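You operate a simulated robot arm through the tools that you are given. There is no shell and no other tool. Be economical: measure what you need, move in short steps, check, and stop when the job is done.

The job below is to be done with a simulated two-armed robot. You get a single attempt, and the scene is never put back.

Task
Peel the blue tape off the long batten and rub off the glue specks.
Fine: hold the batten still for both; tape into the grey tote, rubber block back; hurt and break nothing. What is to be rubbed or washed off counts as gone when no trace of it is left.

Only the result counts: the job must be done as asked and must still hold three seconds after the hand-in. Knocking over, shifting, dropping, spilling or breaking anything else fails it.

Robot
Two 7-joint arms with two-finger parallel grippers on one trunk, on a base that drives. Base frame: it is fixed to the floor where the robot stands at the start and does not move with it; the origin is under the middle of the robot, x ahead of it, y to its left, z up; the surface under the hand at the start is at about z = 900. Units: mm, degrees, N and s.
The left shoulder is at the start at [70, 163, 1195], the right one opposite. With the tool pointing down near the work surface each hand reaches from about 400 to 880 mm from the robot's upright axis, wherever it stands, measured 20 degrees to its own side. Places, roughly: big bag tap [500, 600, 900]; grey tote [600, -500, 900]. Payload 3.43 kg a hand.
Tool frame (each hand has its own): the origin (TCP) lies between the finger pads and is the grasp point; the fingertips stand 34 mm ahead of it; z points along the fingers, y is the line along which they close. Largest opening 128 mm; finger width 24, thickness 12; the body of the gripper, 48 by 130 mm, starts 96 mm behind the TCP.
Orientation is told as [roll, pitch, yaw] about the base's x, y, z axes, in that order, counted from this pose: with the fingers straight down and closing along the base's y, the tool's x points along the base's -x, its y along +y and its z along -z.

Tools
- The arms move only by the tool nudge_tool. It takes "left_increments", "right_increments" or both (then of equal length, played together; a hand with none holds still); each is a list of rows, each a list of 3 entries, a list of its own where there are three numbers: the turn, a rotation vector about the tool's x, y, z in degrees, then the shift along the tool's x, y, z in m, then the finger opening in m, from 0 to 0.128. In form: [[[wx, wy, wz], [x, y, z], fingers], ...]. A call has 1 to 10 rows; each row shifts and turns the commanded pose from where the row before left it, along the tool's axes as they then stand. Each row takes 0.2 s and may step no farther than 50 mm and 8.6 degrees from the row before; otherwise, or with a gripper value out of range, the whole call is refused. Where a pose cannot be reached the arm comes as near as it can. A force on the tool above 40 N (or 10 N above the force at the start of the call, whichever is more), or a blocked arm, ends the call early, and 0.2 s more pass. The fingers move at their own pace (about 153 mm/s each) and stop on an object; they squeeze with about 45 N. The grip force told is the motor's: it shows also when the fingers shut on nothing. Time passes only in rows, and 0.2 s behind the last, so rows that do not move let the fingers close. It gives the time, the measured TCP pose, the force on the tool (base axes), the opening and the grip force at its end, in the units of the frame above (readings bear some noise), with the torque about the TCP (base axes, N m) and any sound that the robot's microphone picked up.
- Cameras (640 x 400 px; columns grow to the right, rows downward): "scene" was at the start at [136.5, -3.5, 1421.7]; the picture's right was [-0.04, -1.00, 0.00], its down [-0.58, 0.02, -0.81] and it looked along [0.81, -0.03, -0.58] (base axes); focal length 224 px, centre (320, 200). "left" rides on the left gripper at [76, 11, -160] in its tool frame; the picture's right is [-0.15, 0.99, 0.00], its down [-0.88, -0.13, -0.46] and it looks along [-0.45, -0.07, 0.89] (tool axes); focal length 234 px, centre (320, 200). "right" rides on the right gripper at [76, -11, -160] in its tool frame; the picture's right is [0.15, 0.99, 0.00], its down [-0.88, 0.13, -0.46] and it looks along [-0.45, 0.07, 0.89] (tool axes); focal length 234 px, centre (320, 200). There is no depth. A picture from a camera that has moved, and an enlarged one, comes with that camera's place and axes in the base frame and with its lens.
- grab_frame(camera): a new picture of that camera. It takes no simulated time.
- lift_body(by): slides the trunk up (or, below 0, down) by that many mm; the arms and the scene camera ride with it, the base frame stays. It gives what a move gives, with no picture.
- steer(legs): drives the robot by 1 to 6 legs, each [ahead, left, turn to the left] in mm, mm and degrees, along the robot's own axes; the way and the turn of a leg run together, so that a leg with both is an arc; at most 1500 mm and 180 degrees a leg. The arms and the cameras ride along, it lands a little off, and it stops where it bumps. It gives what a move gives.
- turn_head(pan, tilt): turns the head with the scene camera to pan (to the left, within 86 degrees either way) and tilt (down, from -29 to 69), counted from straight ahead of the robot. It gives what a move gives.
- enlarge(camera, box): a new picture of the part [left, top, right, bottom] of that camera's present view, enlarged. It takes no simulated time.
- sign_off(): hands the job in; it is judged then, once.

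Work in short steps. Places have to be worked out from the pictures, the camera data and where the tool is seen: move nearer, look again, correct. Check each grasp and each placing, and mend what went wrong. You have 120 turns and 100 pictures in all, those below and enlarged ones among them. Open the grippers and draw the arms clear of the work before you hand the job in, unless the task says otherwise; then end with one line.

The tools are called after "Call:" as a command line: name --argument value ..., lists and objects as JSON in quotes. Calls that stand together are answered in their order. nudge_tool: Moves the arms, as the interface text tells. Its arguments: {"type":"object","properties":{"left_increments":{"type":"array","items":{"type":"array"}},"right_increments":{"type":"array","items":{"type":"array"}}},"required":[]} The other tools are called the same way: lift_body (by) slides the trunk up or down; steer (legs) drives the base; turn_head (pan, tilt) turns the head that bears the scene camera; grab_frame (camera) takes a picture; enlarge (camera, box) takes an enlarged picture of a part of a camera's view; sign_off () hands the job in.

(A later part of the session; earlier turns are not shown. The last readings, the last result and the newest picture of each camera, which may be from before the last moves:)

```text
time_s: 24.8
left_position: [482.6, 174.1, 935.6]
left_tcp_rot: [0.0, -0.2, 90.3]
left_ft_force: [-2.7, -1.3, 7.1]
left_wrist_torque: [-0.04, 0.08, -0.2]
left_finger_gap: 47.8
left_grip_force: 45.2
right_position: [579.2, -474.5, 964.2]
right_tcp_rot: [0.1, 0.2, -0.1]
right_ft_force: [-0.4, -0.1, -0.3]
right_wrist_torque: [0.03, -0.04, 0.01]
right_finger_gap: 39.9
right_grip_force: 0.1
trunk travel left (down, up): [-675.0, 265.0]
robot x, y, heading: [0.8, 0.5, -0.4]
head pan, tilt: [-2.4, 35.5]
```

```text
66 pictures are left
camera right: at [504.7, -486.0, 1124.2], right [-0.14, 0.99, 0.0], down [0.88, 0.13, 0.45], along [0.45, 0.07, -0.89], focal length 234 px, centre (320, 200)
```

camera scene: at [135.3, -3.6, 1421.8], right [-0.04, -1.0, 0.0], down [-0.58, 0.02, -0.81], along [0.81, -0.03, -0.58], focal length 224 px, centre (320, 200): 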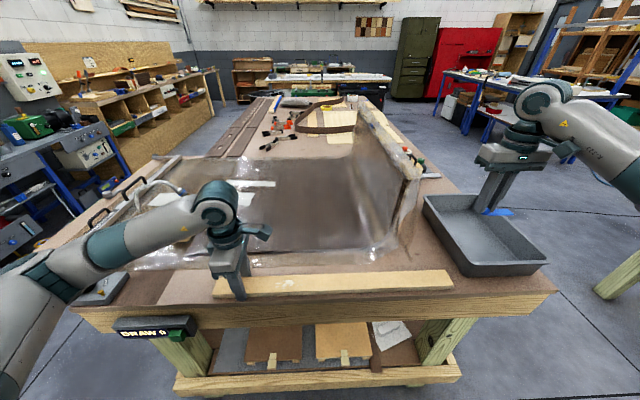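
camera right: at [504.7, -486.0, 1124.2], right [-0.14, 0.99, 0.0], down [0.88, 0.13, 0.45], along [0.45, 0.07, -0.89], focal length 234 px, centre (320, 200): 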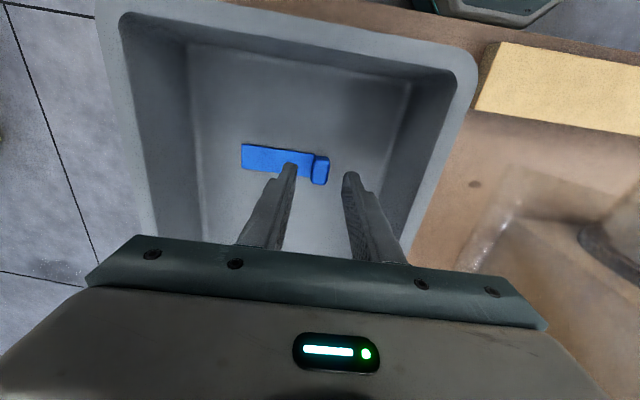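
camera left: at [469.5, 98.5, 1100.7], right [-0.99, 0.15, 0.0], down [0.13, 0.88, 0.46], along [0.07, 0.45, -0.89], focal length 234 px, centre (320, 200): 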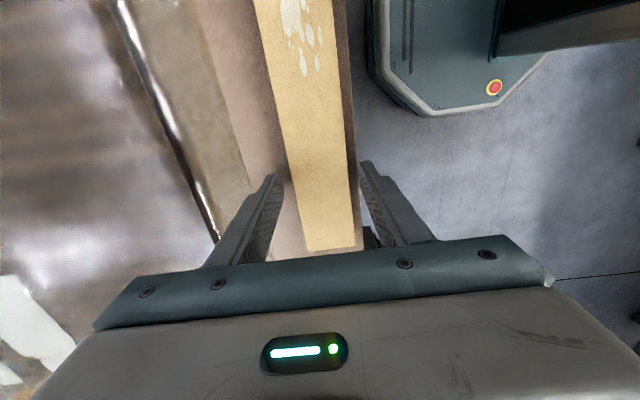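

The tape lies in the tote. I raise the right hand, draw it back in front of the ridge, and bring it towards (478, -165) to take over holding the batten.

Call:
nudge_tool --right_increments '[[[0, 0, 0], [0, 0, -0.04], 0.04], [[0, 0, 0], [0, 0, -0.04], 0.04], [[0, 0, 0], [0, 0, -0.04], 0.04], [[0, 0, 0], [0.033, 0, 0], 0.07], [[0, 0, 0], [0.033, 0, 0], 0.07], [[0, 0, 0], [0.033, 0, 0], 0.07]]'

Call:
nudge_tool --right_increments '[[[0, 0, 0], [0, 0.04, 0], 0.07], [[0, 0, 0], [0, 0.04, 0], 0.07], [[0, 0, 0], [0, 0.04, 0], 0.07], [[0, 0, 0], [0, 0.04, 0], 0.07], [[0, 0, 0], [0, 0.04, 0], 0.07], [[0, 0, 0], [0, 0.04, 0], 0.07], [[0, 0, 0], [0, 0.04, 0], 0.07], [[0, 0, 0], [0, 0.03, 0], 0.07]]'

Call:
nudge_tool --right_increments '[[[0, 0, 8.5], [0, 0, 0], 0.066], [[0, 0, 8.5], [0, 0, 0], 0.066], [[0, 0, 8.5], [0, 0, 0], 0.066], [[0, 0, 8.5], [0, 0, 0], 0.066], [[0, 0, 8.5], [0, 0, 0], 0.066], [[0, 0, 8.5], [0, 0, 0], 0.066], [[0, 0, 8.5], [0, 0, 0], 0.066], [[0, 0, 8.5], [0, 0, 0], 0.066], [[0, 0, 8.5], [0, 0, 0], 0.066], [[0, 0, 8.5], [0, 0, 0], 0.066]]'

```text
time_s: 26.1
left_position: [482.1, 175.9, 934.1]
left_tcp_rot: [-0.2, -0.1, 90.3]
left_ft_force: [-3.3, -0.5, 7.8]
left_wrist_torque: [-0.34, -0.09, 0.29]
left_finger_gap: 47.5
left_grip_force: 45.0
right_position: [480.0, -474.7, 1087.0]
right_tcp_rot: [0.0, 0.2, 0.0]
right_ft_force: [0.4, 1.2, 0.8]
right_wrist_torque: [-0.01, 0.03, 0.01]
right_finger_gap: 69.8
right_grip_force: 0.0
trunk travel left (down, up): [-675.0, 265.0]
robot x, y, heading: [-1.5, 1.4, -0.0]
head pan, tilt: [-2.4, 35.5]
```

```text
time_s: 27.9
left_position: [482.7, 174.6, 935.7]
left_tcp_rot: [0.0, 0.0, 90.2]
left_ft_force: [-2.1, 4.0, 4.8]
left_wrist_torque: [-0.83, 0.15, -0.22]
left_finger_gap: 47.5
left_grip_force: 45.2
right_position: [481.4, -165.0, 1088.1]
right_tcp_rot: [0.1, 0.2, -0.1]
right_ft_force: [0.0, -0.4, 0.3]
right_wrist_torque: [0.01, -0.02, -0.01]
right_finger_gap: 70.0
right_grip_force: 0.2
trunk travel left (down, up): [-675.0, 265.0]
robot x, y, heading: [-2.9, -0.4, -0.0]
head pan, tilt: [-2.4, 35.5]
```

```text
time_s: 30.1
left_position: [481.8, 175.7, 935.1]
left_tcp_rot: [0.0, -0.2, 90.2]
left_ft_force: [1.2, 1.8, 7.5]
left_wrist_torque: [0.08, 0.02, -0.08]
left_finger_gap: 47.7
left_grip_force: 45.2
right_position: [482.7, -164.7, 1086.2]
right_tcp_rot: [-0.2, 0.1, -85.1]
right_ft_force: [1.2, -0.3, 0.2]
right_wrist_torque: [0.0, 0.02, -0.01]
right_finger_gap: 65.8
right_grip_force: 0.1
trunk travel left (down, up): [-675.0, 265.0]
robot x, y, heading: [-2.0, -0.2, 0.0]
head pan, tilt: [-2.4, 35.5]
```

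The right hand is at yaw -85 over the batten. I finish the turn, come down to z≈985 and check centring.

Call:
nudge_tool --right_increments '[[[0, 0, 5], [0, 0, 0.02], 0.066], [[0, 0, 0], [0, 0, 0.04], 0.066], [[0, 0, 0], [0, 0, 0.04], 0.066]]'

Call:
grab_frame --camera "right"

Call:
grab_frame --camera "scene"

```text
time_s: 30.9
left_position: [482.8, 175.1, 935.6]
left_tcp_rot: [0.0, -0.2, 90.2]
left_ft_force: [0.5, 0.2, 7.3]
left_wrist_torque: [0.35, -0.03, -0.06]
left_finger_gap: 47.4
left_grip_force: 45.2
right_position: [482.7, -165.3, 985.4]
right_tcp_rot: [-0.2, 0.1, -90.1]
right_ft_force: [0.1, 0.1, -1.1]
right_wrist_torque: [-0.03, 0.01, 0.0]
right_finger_gap: 66.1
right_grip_force: 0.1
trunk travel left (down, up): [-675.0, 265.0]
robot x, y, heading: [1.6, 3.3, 0.2]
head pan, tilt: [-2.4, 35.5]
```

```text
65 pictures are left
camera right: at [471.3, -87.9, 1144.1], right [0.99, 0.15, 0.0], down [0.13, -0.88, 0.45], along [0.06, -0.45, -0.89], focal length 234 px, centre (320, 200)
```

right: 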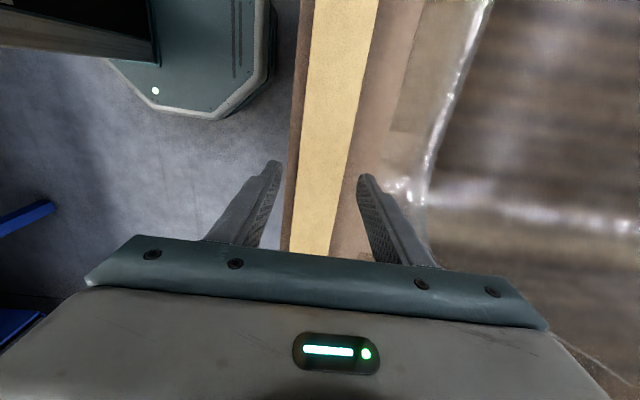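

```text
64 pictures are left
camera scene: at [135.6, -3.3, 1421.9], right [-0.04, -1.0, 0.0], down [-0.58, 0.02, -0.81], along [0.81, -0.03, -0.58], focal length 224 px, centre (320, 200)
```

scene: 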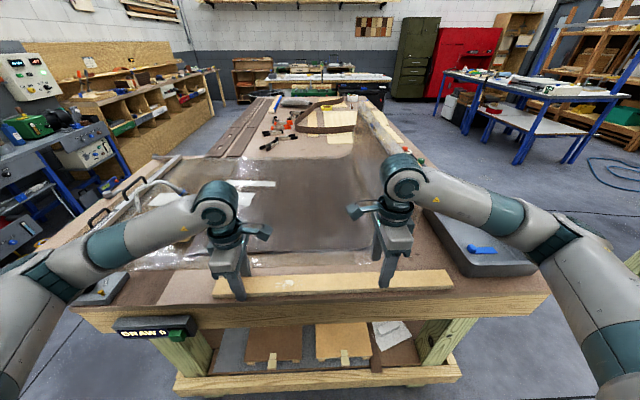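

The batten looks some mm off-centre here; I zoom for accuracy.

Call:
enlarge --camera "right" --box '[240, 120, 400, 220]'

Call:
enlarge --camera "scene" --box '[200, 230, 480, 320]'

```text
4.00 times, centred on (320, 170) of right
camera zoom: at [471.3, -87.9, 1144.1], right [0.99, 0.15, 0.0], down [0.13, -0.88, 0.45], along [0.06, -0.45, -0.89], focal length 937 px, centre (320, 320)
```

zoom: 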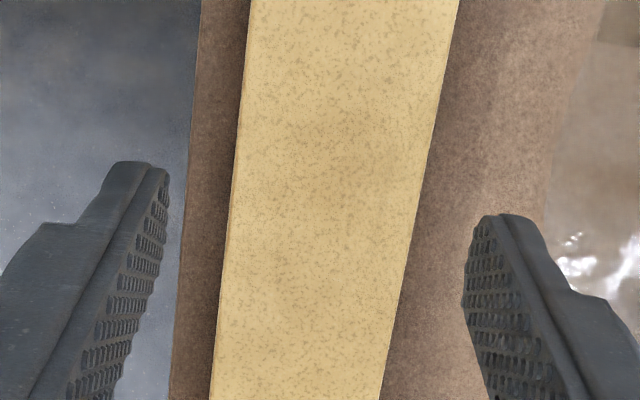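

```text
2.29 times, centred on (340, 275) of scene
camera zoom: at [135.6, -3.3, 1421.9], right [-0.04, -1.0, 0.0], down [-0.58, 0.02, -0.81], along [0.81, -0.03, -0.58], focal length 513 px, centre (274, 29)
```

zoom: 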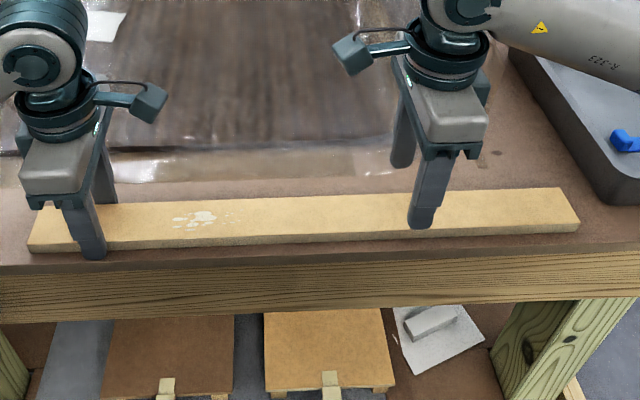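

The batten centre is at x≈484.5 here. I shift 2 mm, lower to TCP z≈938.5 and close.

Call:
nudge_tool --right_increments '[[[0, 0, 0], [0, 0.002, 0.012], 0.066], [[0, 0, 0], [0, 0, 0.012], 0.066], [[0, 0, 0], [0, 0, 0.012], 0.066], [[0, 0, 0], [0, 0, 0.006], 0.066], [[0, 0, 0], [0, 0, 0.005], 0.066]]'

Call:
enlarge --camera "right" --box '[240, 120, 400, 220]'

```text
time_s: 32.1
left_position: [482.6, 174.8, 936.3]
left_tcp_rot: [-0.1, -0.1, 90.2]
left_ft_force: [1.0, 2.5, 7.8]
left_wrist_torque: [0.1, -0.05, -0.13]
left_finger_gap: 47.6
left_grip_force: 45.1
right_position: [484.4, -163.4, 937.4]
right_tcp_rot: [-0.2, 0.0, -90.1]
right_ft_force: [-0.6, -0.1, -0.6]
right_wrist_torque: [0.0, 0.01, 0.02]
right_finger_gap: 65.8
right_grip_force: 0.2
trunk travel left (down, up): [-675.0, 265.0]
robot x, y, heading: [0.9, 2.9, 0.2]
head pan, tilt: [-2.4, 35.5]
```

```text
4.00 times, centred on (320, 170) of right
camera zoom: at [473.1, -87.8, 1097.5], right [0.99, 0.15, 0.0], down [0.13, -0.88, 0.45], along [0.06, -0.45, -0.89], focal length 937 px, centre (320, 320)
```

zoom: 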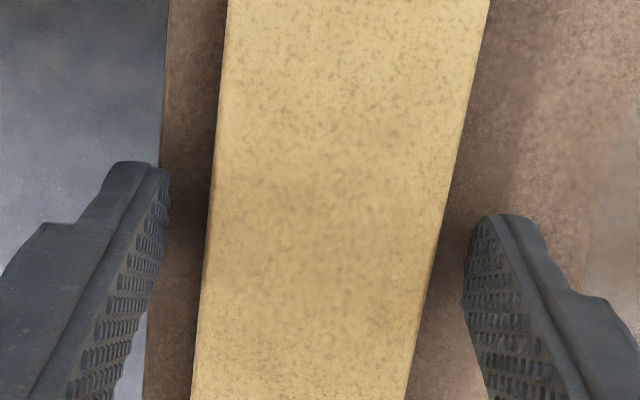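

Centred; I close the right fingers on the batten.

Call:
nudge_tool --right_increments '[[[0, 0, 0], [0, 0, 0], 0.055], [[0, 0, 0], [0, 0, 0], 0.048], [[0, 0, 0], [0, 0, 0], 0.042], [[0, 0, 0], [0, 0, 0], 0.036]]'

```text
time_s: 33.1
left_position: [482.4, 175.8, 936.2]
left_tcp_rot: [0.0, 0.0, 90.2]
left_ft_force: [-0.2, 1.7, 9.7]
left_wrist_torque: [-0.01, 0.0, -0.14]
left_finger_gap: 47.3
left_grip_force: 45.1
right_position: [483.4, -164.4, 937.9]
right_tcp_rot: [-0.2, 0.1, -90.1]
right_ft_force: [0.1, -0.1, 0.4]
right_wrist_torque: [0.06, -0.06, 0.16]
right_finger_gap: 47.6
right_grip_force: 45.5
trunk travel left (down, up): [-675.0, 265.0]
robot x, y, heading: [-0.4, -0.5, 0.2]
head pan, tilt: [-2.4, 35.5]
```

Right hand holds the batten. I release the left, raise it, and turn it back to yaw 0.

Call:
nudge_tool --left_increments '[[[0, 0, 0], [0, 0, 0], 0.066], [[0, 0, 0], [0, 0, 0], 0.066], [[0, 0, 0], [0, 0, -0.02], 0.066], [[0, 0, 0], [0, 0, -0.04], 0.08], [[0, 0, 0], [0, 0, -0.04], 0.08], [[0, 0, 0], [0, 0, -0.04], 0.08]]'

Call:
nudge_tool --left_increments '[[[0, 0, 8.5], [0, 0, 0], 0.08], [[0, 0, 8.5], [0, 0, 0], 0.08], [[0, 0, 8.5], [0, 0, 0], 0.08], [[0, 0, 8.5], [0, 0, 0], 0.08], [[0, 0, 8.5], [0, 0, 0], 0.08], [[0, 0, 8.5], [0, 0, 0], 0.08], [[0, 0, 8.5], [0, 0, 0], 0.08], [[0, 0, 8.5], [0, 0, 0], 0.08], [[0, 0, 8.5], [0, 0, 0], 0.08], [[0, 0, 8.5], [0, 0, 0], 0.08]]'

Call:
enlarge --camera "scene" --box '[140, 190, 240, 270]'

```text
time_s: 34.5
left_position: [483.6, 174.9, 1076.5]
left_tcp_rot: [-0.1, -0.1, 90.2]
left_ft_force: [0.4, -0.2, -0.1]
left_wrist_torque: [0.02, 0.0, 0.01]
left_finger_gap: 79.9
left_grip_force: 0.0
right_position: [484.0, -164.6, 938.4]
right_tcp_rot: [-0.1, 0.1, -90.2]
right_ft_force: [-1.9, -2.0, 2.5]
right_wrist_torque: [0.25, 0.02, 0.14]
right_finger_gap: 47.5
right_grip_force: 44.8
trunk travel left (down, up): [-675.0, 265.0]
robot x, y, heading: [2.7, -1.9, 0.1]
head pan, tilt: [-2.4, 35.5]
```

```text
time_s: 36.8
left_position: [482.4, 175.3, 1075.5]
left_tcp_rot: [0.1, 0.0, 5.1]
left_ft_force: [0.0, -0.5, -0.1]
left_wrist_torque: [-0.03, -0.01, -0.02]
left_finger_gap: 79.9
left_grip_force: 0.0
right_position: [483.4, -164.0, 938.0]
right_tcp_rot: [-0.2, 0.1, -90.1]
right_ft_force: [-0.5, -1.4, 2.4]
right_wrist_torque: [-0.1, -0.07, 0.21]
right_finger_gap: 47.5
right_grip_force: 44.5
trunk travel left (down, up): [-675.0, 265.0]
robot x, y, heading: [2.1, -2.4, -0.1]
head pan, tilt: [-2.4, 35.5]
```

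```text
5.00 times, centred on (190, 230) of scene
camera zoom: at [135.9, -3.4, 1421.7], right [-0.04, -1.0, 0.0], down [-0.58, 0.02, -0.81], along [0.81, -0.03, -0.58], focal length 1122 px, centre (970, 50)
```

zoom: 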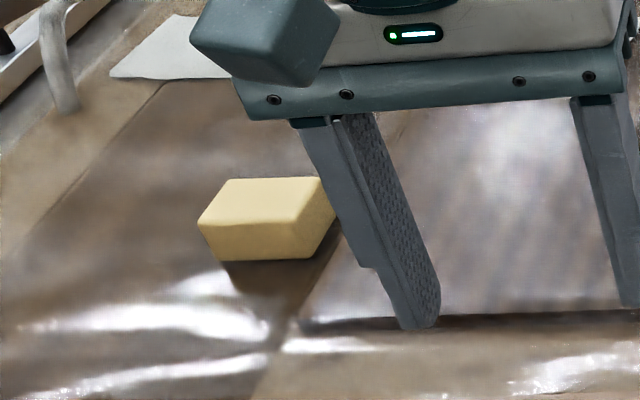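

The block is about 65×45×30 mm at (674, 422), edges along the axes. I move the left hand above it.

Call:
nudge_tool --left_increments '[[[0, 0, 5], [0, 0, 0], 0.1], [[0, 0, 0], [-0.0275, 0.0353, 0], 0.1], [[0, 0, 0], [-0.0275, 0.0353, 0], 0.1], [[0, 0, 0], [-0.0275, 0.0353, 0], 0.1], [[0, 0, 0], [-0.0275, 0.0353, 0], 0.1], [[0, 0, 0], [-0.0275, 0.0353, 0], 0.1], [[0, 0, 0], [-0.0275, 0.0353, 0], 0.1], [[0, 0, 0], [-0.0275, 0.0353, 0], 0.1]]'

Call:
grab_frame --camera "left"

Call:
grab_frame --camera "scene"

```text
time_s: 38.5
left_position: [674.5, 424.5, 1077.2]
left_tcp_rot: [0.2, -0.1, 0.2]
left_ft_force: [-0.7, -0.2, -0.1]
left_wrist_torque: [0.05, -0.01, -0.01]
left_finger_gap: 99.9
left_grip_force: 0.1
right_position: [484.8, -163.7, 937.3]
right_tcp_rot: [-0.2, 0.1, -89.9]
right_ft_force: [0.3, 1.7, 1.2]
right_wrist_torque: [0.17, -0.08, 0.26]
right_finger_gap: 47.6
right_grip_force: 45.3
trunk travel left (down, up): [-675.0, 265.0]
robot x, y, heading: [-3.0, -1.3, 0.4]
head pan, tilt: [-2.4, 35.5]
```

```text
59 pictures are left
camera left: at [598.2, 434.7, 1235.3], right [0.14, 0.99, 0.0], down [0.88, -0.13, 0.46], along [0.45, -0.06, -0.89], focal length 234 px, centre (320, 200)
```

left: 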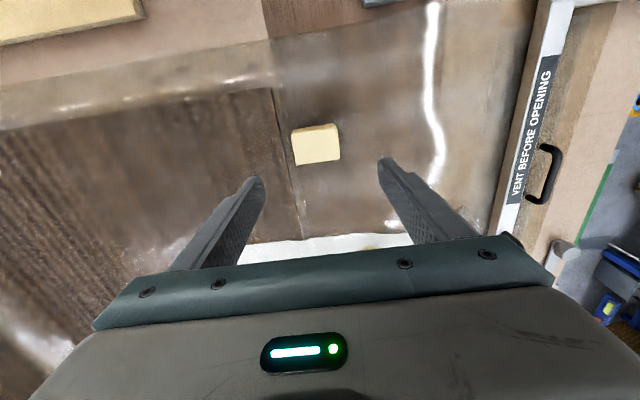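

```text
58 pictures are left
camera scene: at [136.1, -2.9, 1421.7], right [-0.04, -1.0, 0.0], down [-0.58, 0.02, -0.81], along [0.81, -0.03, -0.58], focal length 224 px, centre (320, 200)
```

scene: 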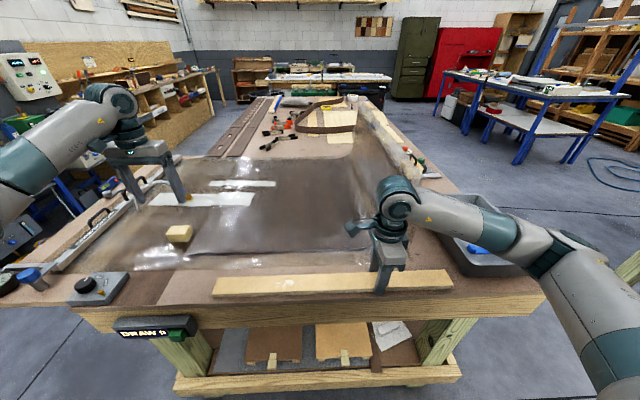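

Block centre triangulates to (673, 421), top z ≈ 932. I shift slightly and lower to z≈975, then check.

Call:
nudge_tool --left_increments '[[[0, 0, 0], [0.0015, -0.0035, 0.035], 0.1], [[0, 0, 0], [0, 0, 0.035], 0.1], [[0, 0, 0], [0, 0, 0.032], 0.1]]'

Call:
grab_frame --camera "left"

Call:
enlarge --camera "scene" --box '[130, 190, 230, 270]'

```text
time_s: 39.4
left_position: [674.4, 419.9, 974.3]
left_tcp_rot: [0.1, 0.0, 0.2]
left_ft_force: [0.8, -0.8, -0.1]
left_wrist_torque: [-0.01, 0.02, -0.03]
left_finger_gap: 99.8
left_grip_force: 0.1
right_position: [483.9, -164.2, 938.3]
right_tcp_rot: [-0.3, 0.0, -90.1]
right_ft_force: [-0.5, -0.1, 1.7]
right_wrist_torque: [-0.19, -0.13, 0.12]
right_finger_gap: 47.4
right_grip_force: 45.1
trunk travel left (down, up): [-675.0, 265.0]
robot x, y, heading: [-0.6, -1.1, -0.4]
head pan, tilt: [-2.4, 35.5]
```

```text
57 pictures are left
camera left: at [596.4, 429.9, 1133.3], right [0.14, 0.99, 0.0], down [0.88, -0.13, 0.46], along [0.45, -0.06, -0.89], focal length 234 px, centre (320, 200)
```

left: 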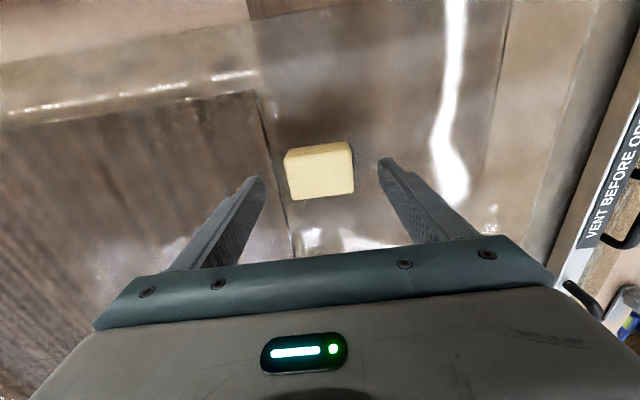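

```text
5.00 times, centred on (180, 230) of scene
camera zoom: at [136.0, -3.2, 1421.8], right [-0.04, -1.0, 0.0], down [-0.58, 0.02, -0.81], along [0.81, -0.03, -0.58], focal length 1122 px, centre (1020, 50)
```

zoom: 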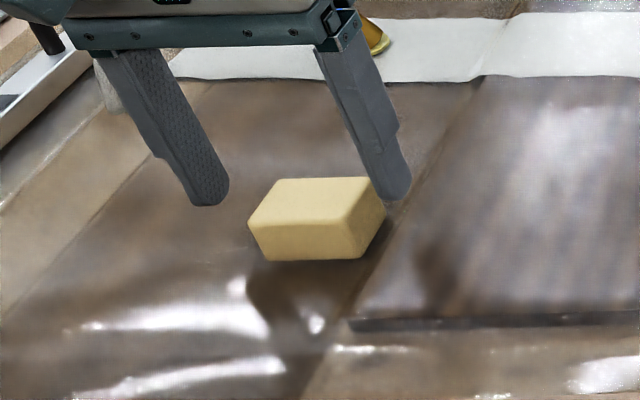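

Well aligned. A slightly raised plate lies under the right finger, so I narrow to 80 mm and lower to tips ≈ 918, then close on the block.

Call:
nudge_tool --left_increments '[[[0, 0, 0], [0.001, 0.001, 0.0], 0.08], [[0, 0, 0], [0, 0, 0.012], 0.08], [[0, 0, 0], [0, 0, 0.01], 0.08], [[0, 0, 0], [0, 0, 0], 0.07], [[0, 0, 0], [0, 0, 0], 0.06], [[0, 0, 0], [0, 0, 0], 0.05], [[0, 0, 0], [0, 0, 0], 0.05]]'

Call:
enlarge --camera "scene" --box '[130, 190, 230, 270]'

```text
time_s: 41.0
left_position: [671.8, 421.2, 952.3]
left_tcp_rot: [0.1, -0.1, 0.2]
left_ft_force: [0.7, -1.3, 1.6]
left_wrist_torque: [0.02, -0.06, 0.0]
left_finger_gap: 58.8
left_grip_force: 45.0
right_position: [482.8, -163.8, 938.1]
right_tcp_rot: [-0.2, 0.1, -90.2]
right_ft_force: [-0.8, -0.3, 2.1]
right_wrist_torque: [-0.25, -0.07, 0.11]
right_finger_gap: 47.6
right_grip_force: 44.8
trunk travel left (down, up): [-675.0, 265.0]
robot x, y, heading: [1.9, -2.0, 0.2]
head pan, tilt: [-2.4, 35.5]
```

```text
5.00 times, centred on (180, 230) of scene
camera zoom: at [135.9, -3.4, 1421.7], right [-0.04, -1.0, 0.0], down [-0.58, 0.02, -0.81], along [0.81, -0.03, -0.58], focal length 1122 px, centre (1020, 50)
```

zoom: 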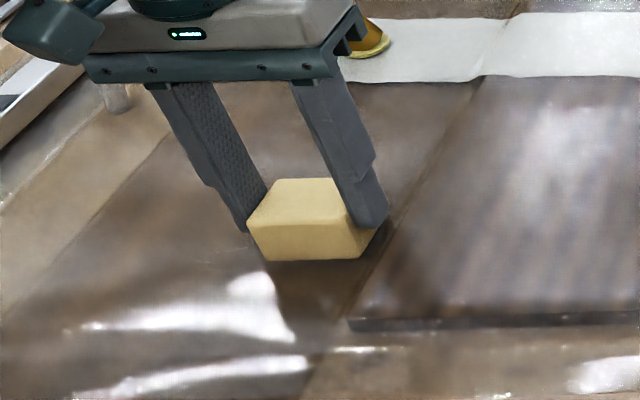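

Block gripped (58.8 mm, TCP 672, 421, 952 — remembered for its return). I lift it and carry it over the specks.

Call:
nudge_tool --left_increments '[[[0, 0, 0], [0, 0, -0.015], 0.05], [[0, 0, 0], [0, 0, -0.04], 0.05], [[0, 0, 0], [0, 0, -0.045], 0.05]]'

Call:
nudge_tool --left_increments '[[[0, 0, 0], [0.0209, -0.0401, 0], 0.05], [[0, 0, 0], [0.0209, -0.0401, 0], 0.05], [[0, 0, 0], [0.0209, -0.0401, 0], 0.05], [[0, 0, 0], [0.0209, -0.0401, 0], 0.05], [[0, 0, 0], [0.0209, -0.0401, 0], 0.05], [[0, 0, 0], [0.0209, -0.0401, 0], 0.05], [[0, 0, 0], [0.0209, -0.0401, 0], 0.05], [[0, 0, 0], [0.0209, -0.0401, 0], 0.05], [[0, 0, 0], [0.0209, -0.0401, 0], 0.05]]'

Call:
grab_frame --camera "left"

Call:
grab_frame --camera "scene"

```text
time_s: 41.8
left_position: [672.7, 420.6, 1051.4]
left_tcp_rot: [0.2, 0.0, 0.3]
left_ft_force: [0.2, 0.1, -0.9]
left_wrist_torque: [0.01, -0.01, 0.0]
left_finger_gap: 58.6
left_grip_force: 45.2
right_position: [484.5, -164.4, 938.7]
right_tcp_rot: [-0.2, 0.1, -90.1]
right_ft_force: [-0.8, -3.4, 3.3]
right_wrist_torque: [0.37, -0.01, 0.12]
right_finger_gap: 47.3
right_grip_force: 45.2
trunk travel left (down, up): [-675.0, 265.0]
robot x, y, heading: [1.1, -1.0, 0.0]
head pan, tilt: [-2.4, 35.5]
```

```text
time_s: 43.8
left_position: [484.5, 56.2, 1051.8]
left_tcp_rot: [0.3, -0.2, 0.3]
left_ft_force: [0.2, -0.7, -1.0]
left_wrist_torque: [0.01, -0.03, 0.01]
left_finger_gap: 58.8
left_grip_force: 44.7
right_position: [484.0, -165.9, 937.4]
right_tcp_rot: [-0.1, 0.0, -90.1]
right_ft_force: [0.7, -2.8, 4.5]
right_wrist_torque: [0.97, 0.03, 0.31]
right_finger_gap: 47.8
right_grip_force: 44.3
trunk travel left (down, up): [-675.0, 265.0]
robot x, y, heading: [-1.7, 0.7, 0.3]
head pan, tilt: [-2.4, 35.5]
```

```text
54 pictures are left
camera left: at [408.8, 66.3, 1210.7], right [0.14, 0.99, 0.0], down [0.88, -0.13, 0.46], along [0.45, -0.06, -0.89], focal length 234 px, centre (320, 200)
```

left: 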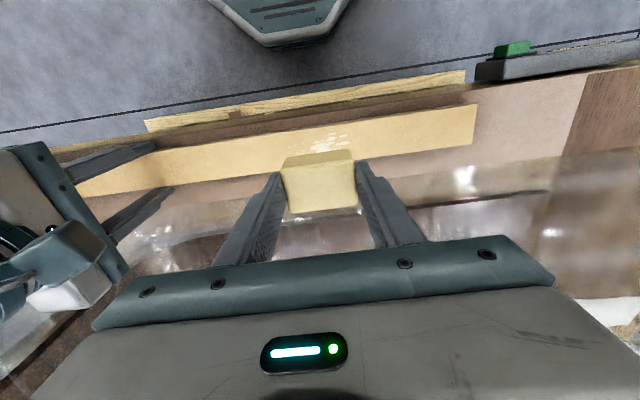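

```text
53 pictures are left
camera scene: at [135.7, -4.7, 1421.8], right [-0.04, -1.0, 0.0], down [-0.58, 0.02, -0.81], along [0.81, -0.03, -0.58], focal length 224 px, centre (320, 200)
```

scene: 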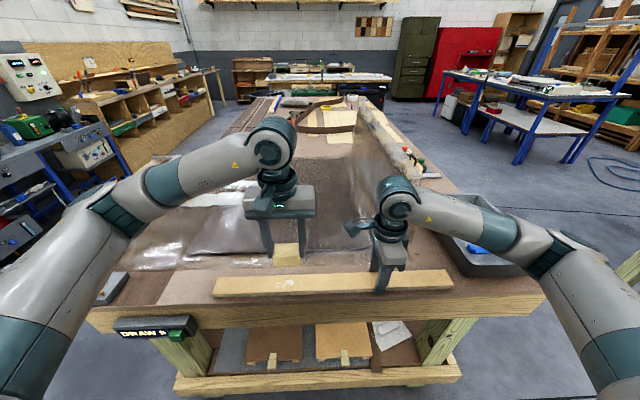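

Good clearance from the right hand. I lower to just above the batten.

Call:
nudge_tool --left_increments '[[[0, 0, 0], [0.0015, 0.004, 0.035], 0.05], [[0, 0, 0], [0, 0, 0.03], 0.05], [[0, 0, 0], [0, 0, 0.013], 0.05], [[0, 0, 0], [0, 0, 0.002], 0.05]]'

Call:
enlarge --camera "scene" --box '[230, 240, 350, 315]'

```text
time_s: 44.8
left_position: [483.1, 63.0, 971.3]
left_tcp_rot: [0.1, 0.0, 0.2]
left_ft_force: [0.0, -0.5, -1.4]
left_wrist_torque: [-0.04, 0.03, -0.02]
left_finger_gap: 58.9
left_grip_force: 45.2
right_position: [483.5, -164.5, 937.9]
right_tcp_rot: [-0.2, 0.0, -90.1]
right_ft_force: [-0.5, -2.4, 2.9]
right_wrist_torque: [-0.05, -0.02, -0.03]
right_finger_gap: 47.6
right_grip_force: 45.2
trunk travel left (down, up): [-675.0, 265.0]
robot x, y, heading: [-0.2, 1.8, -0.0]
head pan, tilt: [-2.4, 35.5]
```

```text
5.33 times, centred on (290, 278) of scene
camera zoom: at [135.7, -3.8, 1421.8], right [-0.04, -1.0, 0.0], down [-0.58, 0.02, -0.81], along [0.81, -0.03, -0.58], focal length 1197 px, centre (480, -213)
```

zoom: 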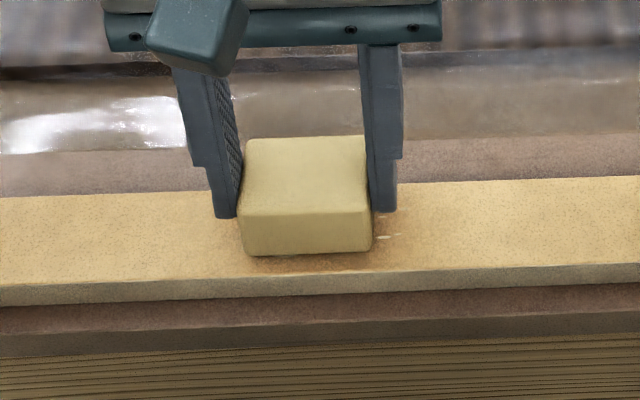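

The block hovers a few mm above. I press down in small steps until there is a light force.

Call:
nudge_tool --left_increments '[[[0, 0, 0], [0, 0, 0.0015], 0.05], [[0, 0, 0], [0, 0, 0.0015], 0.05], [[0, 0, 0], [0, 0, 0.0015], 0.05]]'

```text
time_s: 45.5
left_position: [483.5, 62.1, 965.7]
left_tcp_rot: [0.1, 0.0, 0.1]
left_ft_force: [0.9, 0.0, -0.4]
left_wrist_torque: [0.0, -0.03, -0.01]
left_finger_gap: 58.7
left_grip_force: 45.2
right_position: [484.5, -164.3, 938.9]
right_tcp_rot: [-0.2, 0.0, -90.1]
right_ft_force: [-1.4, -2.8, 3.8]
right_wrist_torque: [-0.61, -0.03, -0.04]
right_finger_gap: 47.5
right_grip_force: 44.6
trunk travel left (down, up): [-675.0, 265.0]
robot x, y, heading: [1.1, 1.2, 0.1]
head pan, tilt: [-2.4, 35.5]
```

No contact yet; further down in 1.5 mm steps.

Call:
nudge_tool --left_increments '[[[0, 0, 0], [0, 0, 0.0015], 0.05], [[0, 0, 0], [0, 0, 0.0015], 0.05]]'

```text
time_s: 46.1
left_position: [482.9, 62.5, 966.4]
left_tcp_rot: [0.0, -0.3, 0.2]
left_ft_force: [-2.0, 2.6, 34.3]
left_wrist_torque: [0.15, 0.36, -0.11]
left_finger_gap: 58.8
left_grip_force: 45.2
right_position: [483.3, -163.4, 939.7]
right_tcp_rot: [-0.2, 0.1, -90.1]
right_ft_force: [5.3, -0.8, -8.8]
right_wrist_torque: [-0.29, -0.34, -0.46]
right_finger_gap: 47.6
right_grip_force: 44.9
trunk travel left (down, up): [-675.0, 265.0]
robot x, y, heading: [1.2, -0.7, 0.1]
head pan, tilt: [-2.4, 35.5]
```

Contact with 34 N; I ease up 1 mm and start rubbing along the batten (y ±22).

Call:
nudge_tool --left_increments '[[[0, 0, 0], [0, 0, -0.0012], 0.05], [[0, 0, 0], [0, 0.01, 0], 0.05], [[0, 0, 0], [0, 0.01, 0], 0.05], [[0, 0, 0], [0, -0.01, 0], 0.05], [[0, 0, 0], [0, -0.01, 0], 0.05], [[0, 0, 0], [0, -0.01, 0], 0.05], [[0, 0, 0], [0, -0.01, 0], 0.05], [[0, 0, 0], [0, 0.01, 0], 0.05], [[0, 0, 0], [0, 0.01, 0], 0.05]]'

```text
time_s: 47.2
left_position: [483.6, 76.7, 966.2]
left_tcp_rot: [0.5, -0.3, 0.5]
left_ft_force: [-1.9, 2.3, 8.0]
left_wrist_torque: [-0.17, 0.09, -0.04]
left_finger_gap: 59.0
left_grip_force: 45.4
right_position: [481.7, -164.7, 939.7]
right_tcp_rot: [-0.1, -0.3, -90.0]
right_ft_force: [-2.6, 1.7, 7.1]
right_wrist_torque: [-0.91, 0.07, -0.36]
right_finger_gap: 47.9
right_grip_force: 45.3
trunk travel left (down, up): [-675.0, 265.0]
robot x, y, heading: [-0.5, -1.2, 0.1]
head pan, tilt: [-2.4, 35.5]
stopped in row 5 (left hand): the force on the tool passed its limit at 48 N (the readings are from after the stop); the commanded pose is now the measured one
```

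The limit tripped on reversal; now the pressing force is only 8 N, a good level. I rub on with smaller steps.

Call:
nudge_tool --left_increments '[[[0, 0, 0], [0, -0.006, 0], 0.05], [[0, 0, 0], [0, -0.008, 0], 0.05], [[0, 0, 0], [0, -0.008, 0], 0.05], [[0, 0, 0], [0, -0.008, 0], 0.05], [[0, 0, 0], [0, -0.006, 0], 0.05], [[0, 0, 0], [0, 0.006, 0], 0.05], [[0, 0, 0], [0, 0.008, 0], 0.05], [[0, 0, 0], [0, 0.008, 0], 0.05], [[0, 0, 0], [0, 0.008, 0], 0.05], [[0, 0, 0], [0, 0.006, 0], 0.05]]'

Call:
enlarge --camera "scene" --box '[230, 240, 350, 315]'

```text
time_s: 49.4
left_position: [483.0, 76.6, 966.9]
left_tcp_rot: [0.5, -0.2, 0.4]
left_ft_force: [1.4, -10.7, 14.1]
left_wrist_torque: [-1.03, -0.07, 0.03]
left_finger_gap: 59.2
left_grip_force: 44.8
right_position: [482.0, -163.9, 938.7]
right_tcp_rot: [-0.2, -0.3, -90.1]
right_ft_force: [-1.9, 13.9, 7.3]
right_wrist_torque: [1.33, -0.16, -0.19]
right_finger_gap: 47.4
right_grip_force: 44.9
trunk travel left (down, up): [-675.0, 265.0]
robot x, y, heading: [-1.6, -1.1, 0.0]
head pan, tilt: [-2.4, 35.5]
```

```text
5.33 times, centred on (290, 278) of scene
camera zoom: at [133.9, -2.7, 1422.0], right [-0.04, -1.0, 0.0], down [-0.58, 0.02, -0.81], along [0.81, -0.03, -0.58], focal length 1197 px, centre (480, -213)
```

zoom: 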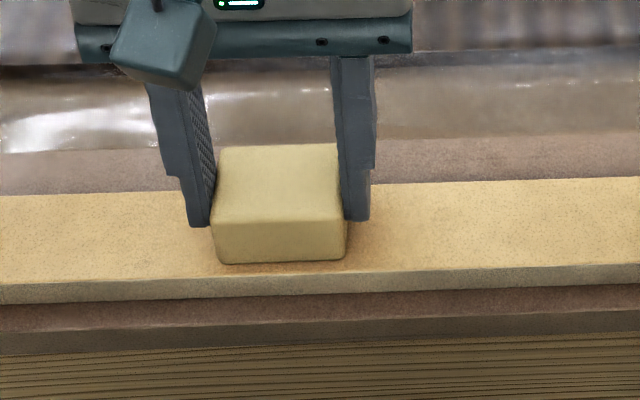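

Specks to the right are gone. I sweep further to +y and back twice for full coverage.

Call:
nudge_tool --left_increments '[[[0, 0, 0], [0, 0.006, 0], 0.05], [[0, 0, 0], [0, 0.008, 0], 0.05], [[0, 0, 0], [0, -0.006, 0], 0.05], [[0, 0, 0], [0, -0.008, 0], 0.05], [[0, 0, 0], [0, -0.008, 0], 0.05], [[0, 0, 0], [0, -0.008, 0], 0.05], [[0, 0, 0], [0, -0.008, 0], 0.05], [[0, 0, 0], [0, -0.008, 0], 0.05], [[0, 0, 0], [0, -0.008, 0], 0.05], [[0, 0, 0], [0, -0.006, 0], 0.05]]'

Call:
nudge_tool --left_increments '[[[0, 0, 0], [0, 0.006, 0], 0.05], [[0, 0, 0], [0, 0.008, 0], 0.05], [[0, 0, 0], [0, 0.008, 0], 0.05], [[0, 0, 0], [0, 0.008, 0], 0.05], [[0, 0, 0], [0, 0.008, 0], 0.05], [[0, 0, 0], [0, 0.008, 0], 0.05], [[0, 0, 0], [0, 0.008, 0], 0.05], [[0, 0, 0], [0, 0.005, 0], 0.05]]'

Call:
nudge_tool --left_increments '[[[0, 0, 0], [0, -0.006, 0], 0.05], [[0, 0, 0], [0, -0.008, 0], 0.05], [[0, 0, 0], [0, -0.008, 0], 0.05], [[0, 0, 0], [0, -0.008, 0], 0.05], [[0, 0, 0], [0, -0.008, 0], 0.05], [[0, 0, 0], [0, 0.006, 0], 0.05], [[0, 0, 0], [0, 0.008, 0], 0.05], [[0, 0, 0], [0, 0.008, 0], 0.05], [[0, 0, 0], [0, 0.008, 0], 0.05]]'

```text
time_s: 51.6
left_position: [483.2, 29.7, 966.8]
left_tcp_rot: [0.6, -0.1, 0.4]
left_ft_force: [-0.5, 18.2, 25.2]
left_wrist_torque: [0.29, -0.02, 0.02]
left_finger_gap: 58.9
left_grip_force: 45.0
right_position: [482.2, -165.0, 939.0]
right_tcp_rot: [-0.3, -0.3, -90.0]
right_ft_force: [2.9, -17.8, 3.6]
right_wrist_torque: [-1.21, -0.01, -0.27]
right_finger_gap: 47.6
right_grip_force: 44.6
trunk travel left (down, up): [-675.0, 265.0]
robot x, y, heading: [-0.7, -1.3, 0.4]
head pan, tilt: [-2.4, 35.5]
```

```text
time_s: 53.4
left_position: [483.1, 90.1, 965.6]
left_tcp_rot: [0.6, -0.2, 0.6]
left_ft_force: [0.5, -6.3, 7.5]
left_wrist_torque: [-0.53, -0.02, 0.01]
left_finger_gap: 58.9
left_grip_force: 45.4
right_position: [482.9, -164.7, 938.2]
right_tcp_rot: [-0.2, -0.3, -89.9]
right_ft_force: [-4.4, 6.4, 10.4]
right_wrist_torque: [1.12, -0.17, 0.0]
right_finger_gap: 47.6
right_grip_force: 44.9
trunk travel left (down, up): [-675.0, 265.0]
robot x, y, heading: [2.9, 4.0, 0.1]
head pan, tilt: [-2.4, 35.5]
```

```text
time_s: 55.4
left_position: [483.2, 80.6, 965.8]
left_tcp_rot: [0.6, -0.1, 0.3]
left_ft_force: [-0.1, -5.7, 5.5]
left_wrist_torque: [-0.47, -0.05, 0.0]
left_finger_gap: 58.8
left_grip_force: 44.9
right_position: [482.6, -163.4, 938.6]
right_tcp_rot: [-0.2, -0.3, -90.0]
right_ft_force: [-4.3, 5.0, 7.1]
right_wrist_torque: [0.95, -0.09, -0.16]
right_finger_gap: 47.7
right_grip_force: 45.1
trunk travel left (down, up): [-675.0, 265.0]
robot x, y, heading: [2.1, -4.1, -0.1]
head pan, tilt: [-2.4, 35.5]
```

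Passes done cleanly. I lift the block and inspect the batten.

Call:
nudge_tool --left_increments '[[[0, 0, 0], [0, 0, -0.03], 0.05], [[0, 0, 0], [-0.02, 0, -0.04], 0.05], [[0, 0, 0], [-0.03, 0.02, -0.03], 0.05]]'

Call:
enlarge --camera "scene" --box '[230, 250, 350, 325]'

Call:
enlarge --camera "left" --box '[180, 80, 420, 220]'

```text
time_s: 56.2
left_position: [535.1, 101.5, 1067.5]
left_tcp_rot: [0.7, -0.2, 0.5]
left_ft_force: [0.8, 0.0, 0.2]
left_wrist_torque: [0.0, 0.0, 0.0]
left_finger_gap: 59.0
left_grip_force: 45.2
right_position: [483.0, -165.0, 937.6]
right_tcp_rot: [-0.3, -0.3, -90.0]
right_ft_force: [-2.6, -0.2, 11.4]
right_wrist_torque: [-0.65, -0.03, 0.42]
right_finger_gap: 47.6
right_grip_force: 45.0
trunk travel left (down, up): [-675.0, 265.0]
robot x, y, heading: [-4.0, 1.2, -0.0]
head pan, tilt: [-2.4, 35.5]
```

```text
5.33 times, centred on (290, 288) of scene
camera zoom: at [134.8, -2.2, 1421.8], right [-0.04, -1.0, 0.0], down [-0.58, 0.02, -0.81], along [0.81, -0.03, -0.58], focal length 1197 px, centre (480, -267)
```

zoom: 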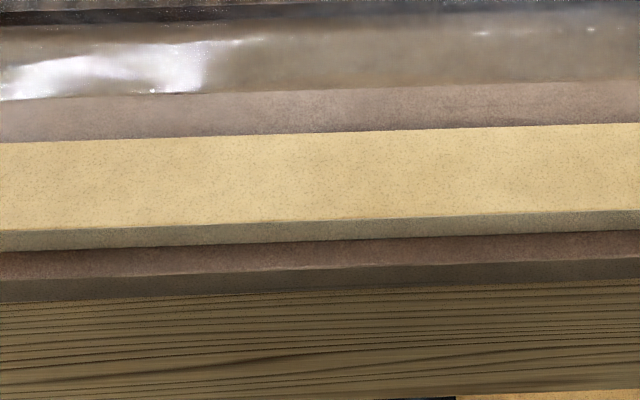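

```text
2.67 times, centred on (300, 150) of left
camera zoom: at [457.7, 110.4, 1225.8], right [0.14, 0.99, 0.01], down [0.88, -0.13, 0.46], along [0.45, -0.05, -0.89], focal length 624 px, centre (373, 333)
```

zoom: 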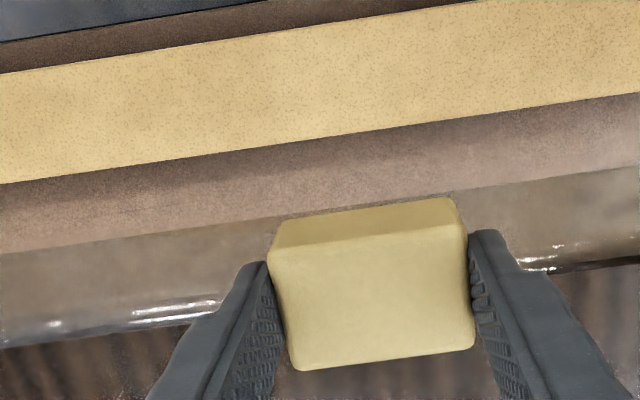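

The batten is clean of specks. I carry the block back above its place, levelling the hand.

Call:
nudge_tool --left_increments '[[[0.6, 0, 0.4], [0, 0, 0], 0.05], [[0, 0, 0], [-0.0171, 0.0399, 0], 0.05], [[0, 0, 0], [-0.0171, 0.0399, 0], 0.05], [[0, 0, 0], [-0.0171, 0.0399, 0], 0.05], [[0, 0, 0], [-0.0171, 0.0399, 0], 0.05], [[0, 0, 0], [-0.0171, 0.0399, 0], 0.05], [[0, 0, 0], [-0.0171, 0.0399, 0], 0.05], [[0, 0, 0], [-0.0171, 0.0399, 0], 0.05], [[0, 0, 0], [-0.0171, 0.0399, 0], 0.05]]'

Call:
nudge_tool --left_increments '[[[0, 0, 0], [0, 0, 0.035], 0.05], [[0, 0, 0], [0, 0, 0.035], 0.05], [[0, 0, 0], [0, 0, 0.03], 0.05]]'

Call:
enlarge --camera "scene" --box '[130, 190, 230, 270]'

```text
time_s: 58.2
left_position: [668.9, 421.6, 1065.6]
left_tcp_rot: [0.0, 0.0, 0.0]
left_ft_force: [-0.7, 0.2, -0.8]
left_wrist_torque: [-0.01, 0.02, -0.01]
left_finger_gap: 59.1
left_grip_force: 44.4
right_position: [482.7, -165.4, 938.4]
right_tcp_rot: [-0.3, -0.3, -90.1]
right_ft_force: [0.0, 0.3, 14.3]
right_wrist_torque: [-0.51, -0.08, -0.13]
right_finger_gap: 47.4
right_grip_force: 45.3
trunk travel left (down, up): [-675.0, 265.0]
robot x, y, heading: [-3.0, -1.8, 0.2]
head pan, tilt: [-2.4, 35.5]
```

```text
time_s: 59.0
left_position: [669.7, 420.7, 964.3]
left_tcp_rot: [0.0, -0.1, 0.0]
left_ft_force: [-0.4, 0.1, -1.0]
left_wrist_torque: [0.02, 0.0, -0.03]
left_finger_gap: 59.1
left_grip_force: 45.0
right_position: [483.2, -165.4, 937.6]
right_tcp_rot: [-0.2, -0.3, -90.0]
right_ft_force: [0.0, -1.0, 12.5]
right_wrist_torque: [-0.62, -0.12, -0.06]
right_finger_gap: 47.6
right_grip_force: 45.0
trunk travel left (down, up): [-675.0, 265.0]
robot x, y, heading: [3.3, 1.7, 0.4]
head pan, tilt: [-2.4, 35.5]
```

```text
5.00 times, centred on (180, 230) of scene
camera zoom: at [135.0, -2.4, 1421.9], right [-0.04, -1.0, 0.0], down [-0.58, 0.02, -0.81], along [0.81, -0.03, -0.58], focal length 1122 px, centre (1020, 50)
```

zoom: 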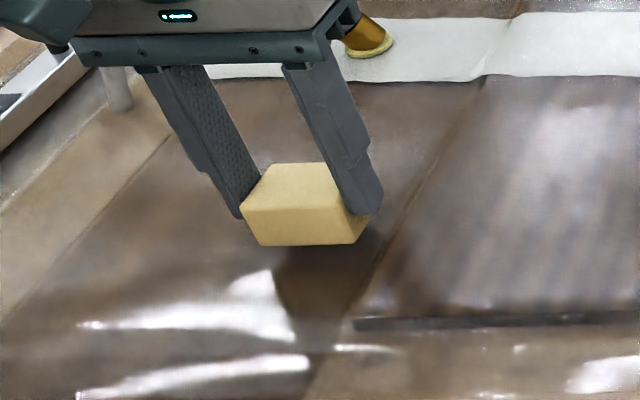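

12 mm above its place. I add 2 mm in x and lower to about z 954.5, watching the force.

Call:
nudge_tool --left_increments '[[[0, 0, 0], [-0.002, 0.0005, 0.004], 0.05], [[0, 0, 0], [0, 0, 0.004], 0.05], [[0, 0, 0], [0, 0, 0.002], 0.05]]'

Call:
nudge_tool --left_increments '[[[0, 0, 0], [0, 0, 0.001], 0.05], [[0, 0, 0], [0, 0, 0.001], 0.05]]'

Call:
enlarge --camera "scene" --box '[130, 190, 230, 270]'

```text
time_s: 59.8
left_position: [671.5, 420.4, 955.9]
left_tcp_rot: [0.0, -0.1, 0.1]
left_ft_force: [-0.4, 0.8, -0.5]
left_wrist_torque: [-0.01, -0.05, 0.01]
left_finger_gap: 59.0
left_grip_force: 45.4
right_position: [483.0, -164.3, 937.6]
right_tcp_rot: [-0.3, -0.2, -90.0]
right_ft_force: [0.7, -3.2, 14.1]
right_wrist_torque: [-0.38, -0.12, 0.01]
right_finger_gap: 47.3
right_grip_force: 45.0
trunk travel left (down, up): [-675.0, 265.0]
robot x, y, heading: [1.0, -0.1, 0.4]
head pan, tilt: [-2.4, 35.5]
```

```text
time_s: 60.4
left_position: [671.6, 419.3, 954.9]
left_tcp_rot: [0.0, -0.1, 0.1]
left_ft_force: [0.5, -0.5, -1.4]
left_wrist_torque: [0.0, -0.01, 0.0]
left_finger_gap: 58.9
left_grip_force: 45.0
right_position: [483.1, -164.9, 938.2]
right_tcp_rot: [-0.3, -0.2, -90.0]
right_ft_force: [0.4, -0.8, 13.4]
right_wrist_torque: [-0.17, -0.12, -0.03]
right_finger_gap: 47.7
right_grip_force: 45.2
trunk travel left (down, up): [-675.0, 265.0]
robot x, y, heading: [-0.1, 4.3, -0.3]
head pan, tilt: [-2.4, 35.5]
```

```text
5.00 times, centred on (180, 230) of scene
camera zoom: at [135.0, -2.7, 1421.9], right [-0.04, -1.0, 0.0], down [-0.58, 0.02, -0.81], along [0.81, -0.03, -0.58], focal length 1122 px, centre (1020, 50)
```

zoom: 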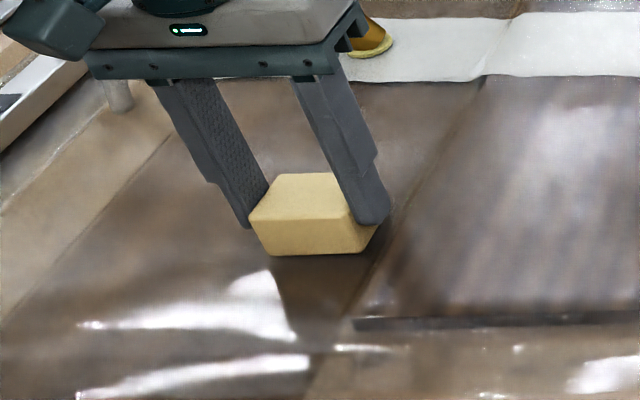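

About 3–4 mm to go by comparison with the earlier picture. I lower further in 1 mm steps.

Call:
nudge_tool --left_increments '[[[0, 0, 0], [0, 0, 0.001], 0.05], [[0, 0, 0], [0, 0, 0.001], 0.05], [[0, 0, 0], [0, 0, 0.001], 0.05]]'

```text
time_s: 61.2
left_position: [671.3, 421.2, 951.8]
left_tcp_rot: [0.0, -0.2, 0.0]
left_ft_force: [-0.1, 0.7, -0.2]
left_wrist_torque: [-0.01, 0.0, 0.01]
left_finger_gap: 59.1
left_grip_force: 44.8
right_position: [483.4, -164.7, 937.4]
right_tcp_rot: [-0.3, -0.2, -90.0]
right_ft_force: [-0.2, -2.0, 12.9]
right_wrist_torque: [0.03, -0.15, -0.06]
right_finger_gap: 47.4
right_grip_force: 44.5
trunk travel left (down, up): [-675.0, 265.0]
robot x, y, heading: [4.1, -0.3, 0.0]
head pan, tilt: [-2.4, 35.5]
```

No contact force yet; two more millimetres.

Call:
nudge_tool --left_increments '[[[0, 0, 0], [0, 0, 0.001], 0.05], [[0, 0, 0], [0, 0, 0.0005], 0.05]]'

Call:
enlarge --camera "scene" --box '[130, 190, 230, 270]'

```text
time_s: 61.8
left_position: [671.9, 420.6, 951.6]
left_tcp_rot: [0.0, -0.2, 0.1]
left_ft_force: [-0.9, 0.5, 8.6]
left_wrist_torque: [0.28, 0.12, 0.03]
left_finger_gap: 58.8
left_grip_force: 44.5
right_position: [482.9, -165.2, 937.4]
right_tcp_rot: [-0.2, -0.2, -90.0]
right_ft_force: [3.9, -0.2, 8.6]
right_wrist_torque: [-0.36, -0.13, -0.09]
right_finger_gap: 47.8
right_grip_force: 45.5
trunk travel left (down, up): [-675.0, 265.0]
robot x, y, heading: [0.7, 3.3, 0.0]
head pan, tilt: [-2.4, 35.5]
```

```text
5.00 times, centred on (180, 230) of scene
camera zoom: at [134.7, -2.9, 1422.0], right [-0.04, -1.0, 0.0], down [-0.58, 0.02, -0.81], along [0.81, -0.03, -0.58], focal length 1122 px, centre (1020, 50)
```

zoom: 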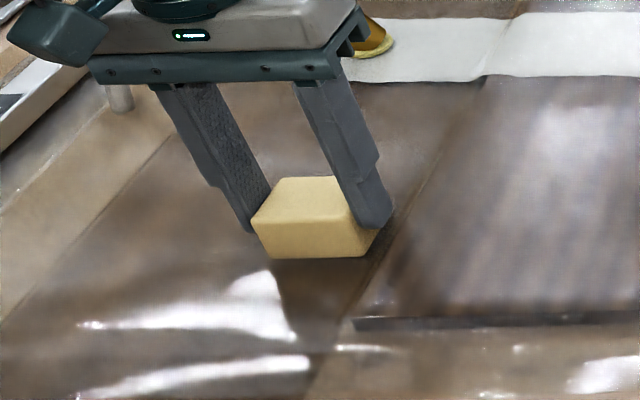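

Block touches down (8.6 N) in its old place. I open and raise the left hand.

Call:
nudge_tool --left_increments '[[[0, 0, 0], [0, 0, -0.0005], 0.064], [[0, 0, 0], [0, 0, 0], 0.078], [[0, 0, 0], [0, 0, 0], 0.078], [[0, 0, 0], [0, 0, -0.03], 0.08], [[0, 0, 0], [0, 0, -0.045], 0.08], [[0, 0, 0], [0, 0, -0.045], 0.08]]'

Call:
enlarge --camera "scene" --box '[130, 190, 230, 270]'

Call:
enlarge --camera "scene" --box '[250, 255, 370, 315]'

```text
time_s: 63.2
left_position: [671.7, 421.1, 1070.8]
left_tcp_rot: [0.0, -0.1, 0.1]
left_ft_force: [0.1, 0.1, 0.4]
left_wrist_torque: [-0.01, 0.0, 0.01]
left_finger_gap: 80.3
left_grip_force: 0.2
right_position: [482.8, -165.3, 937.1]
right_tcp_rot: [-0.4, -0.3, -90.0]
right_ft_force: [-1.0, -3.2, 11.7]
right_wrist_torque: [0.65, -0.14, -0.02]
right_finger_gap: 47.8
right_grip_force: 45.0
trunk travel left (down, up): [-675.0, 265.0]
robot x, y, heading: [1.7, 5.7, 0.2]
head pan, tilt: [-2.4, 35.5]
```

```text
5.00 times, centred on (180, 230) of scene
camera zoom: at [134.9, -2.7, 1421.8], right [-0.04, -1.0, 0.0], down [-0.58, 0.02, -0.81], along [0.81, -0.03, -0.58], focal length 1122 px, centre (1020, 50)
```

zoom: 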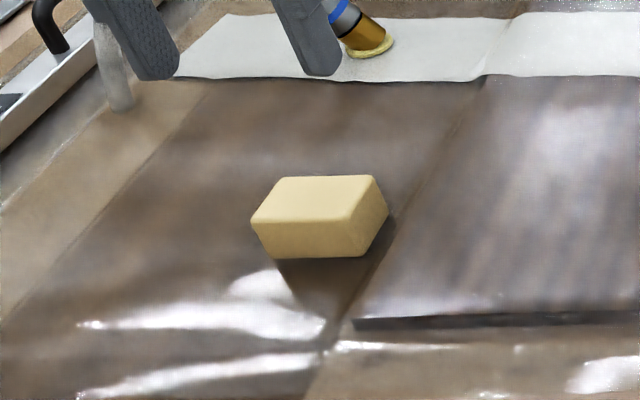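

```text
5.33 times, centred on (310, 285) of scene
camera zoom: at [134.9, -2.7, 1421.8], right [-0.04, -1.0, 0.0], down [-0.58, 0.02, -0.81], along [0.81, -0.03, -0.58], focal length 1197 px, centre (373, -253)
```

zoom: 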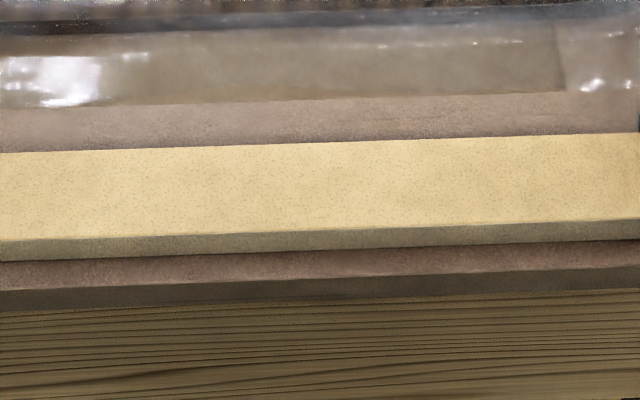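

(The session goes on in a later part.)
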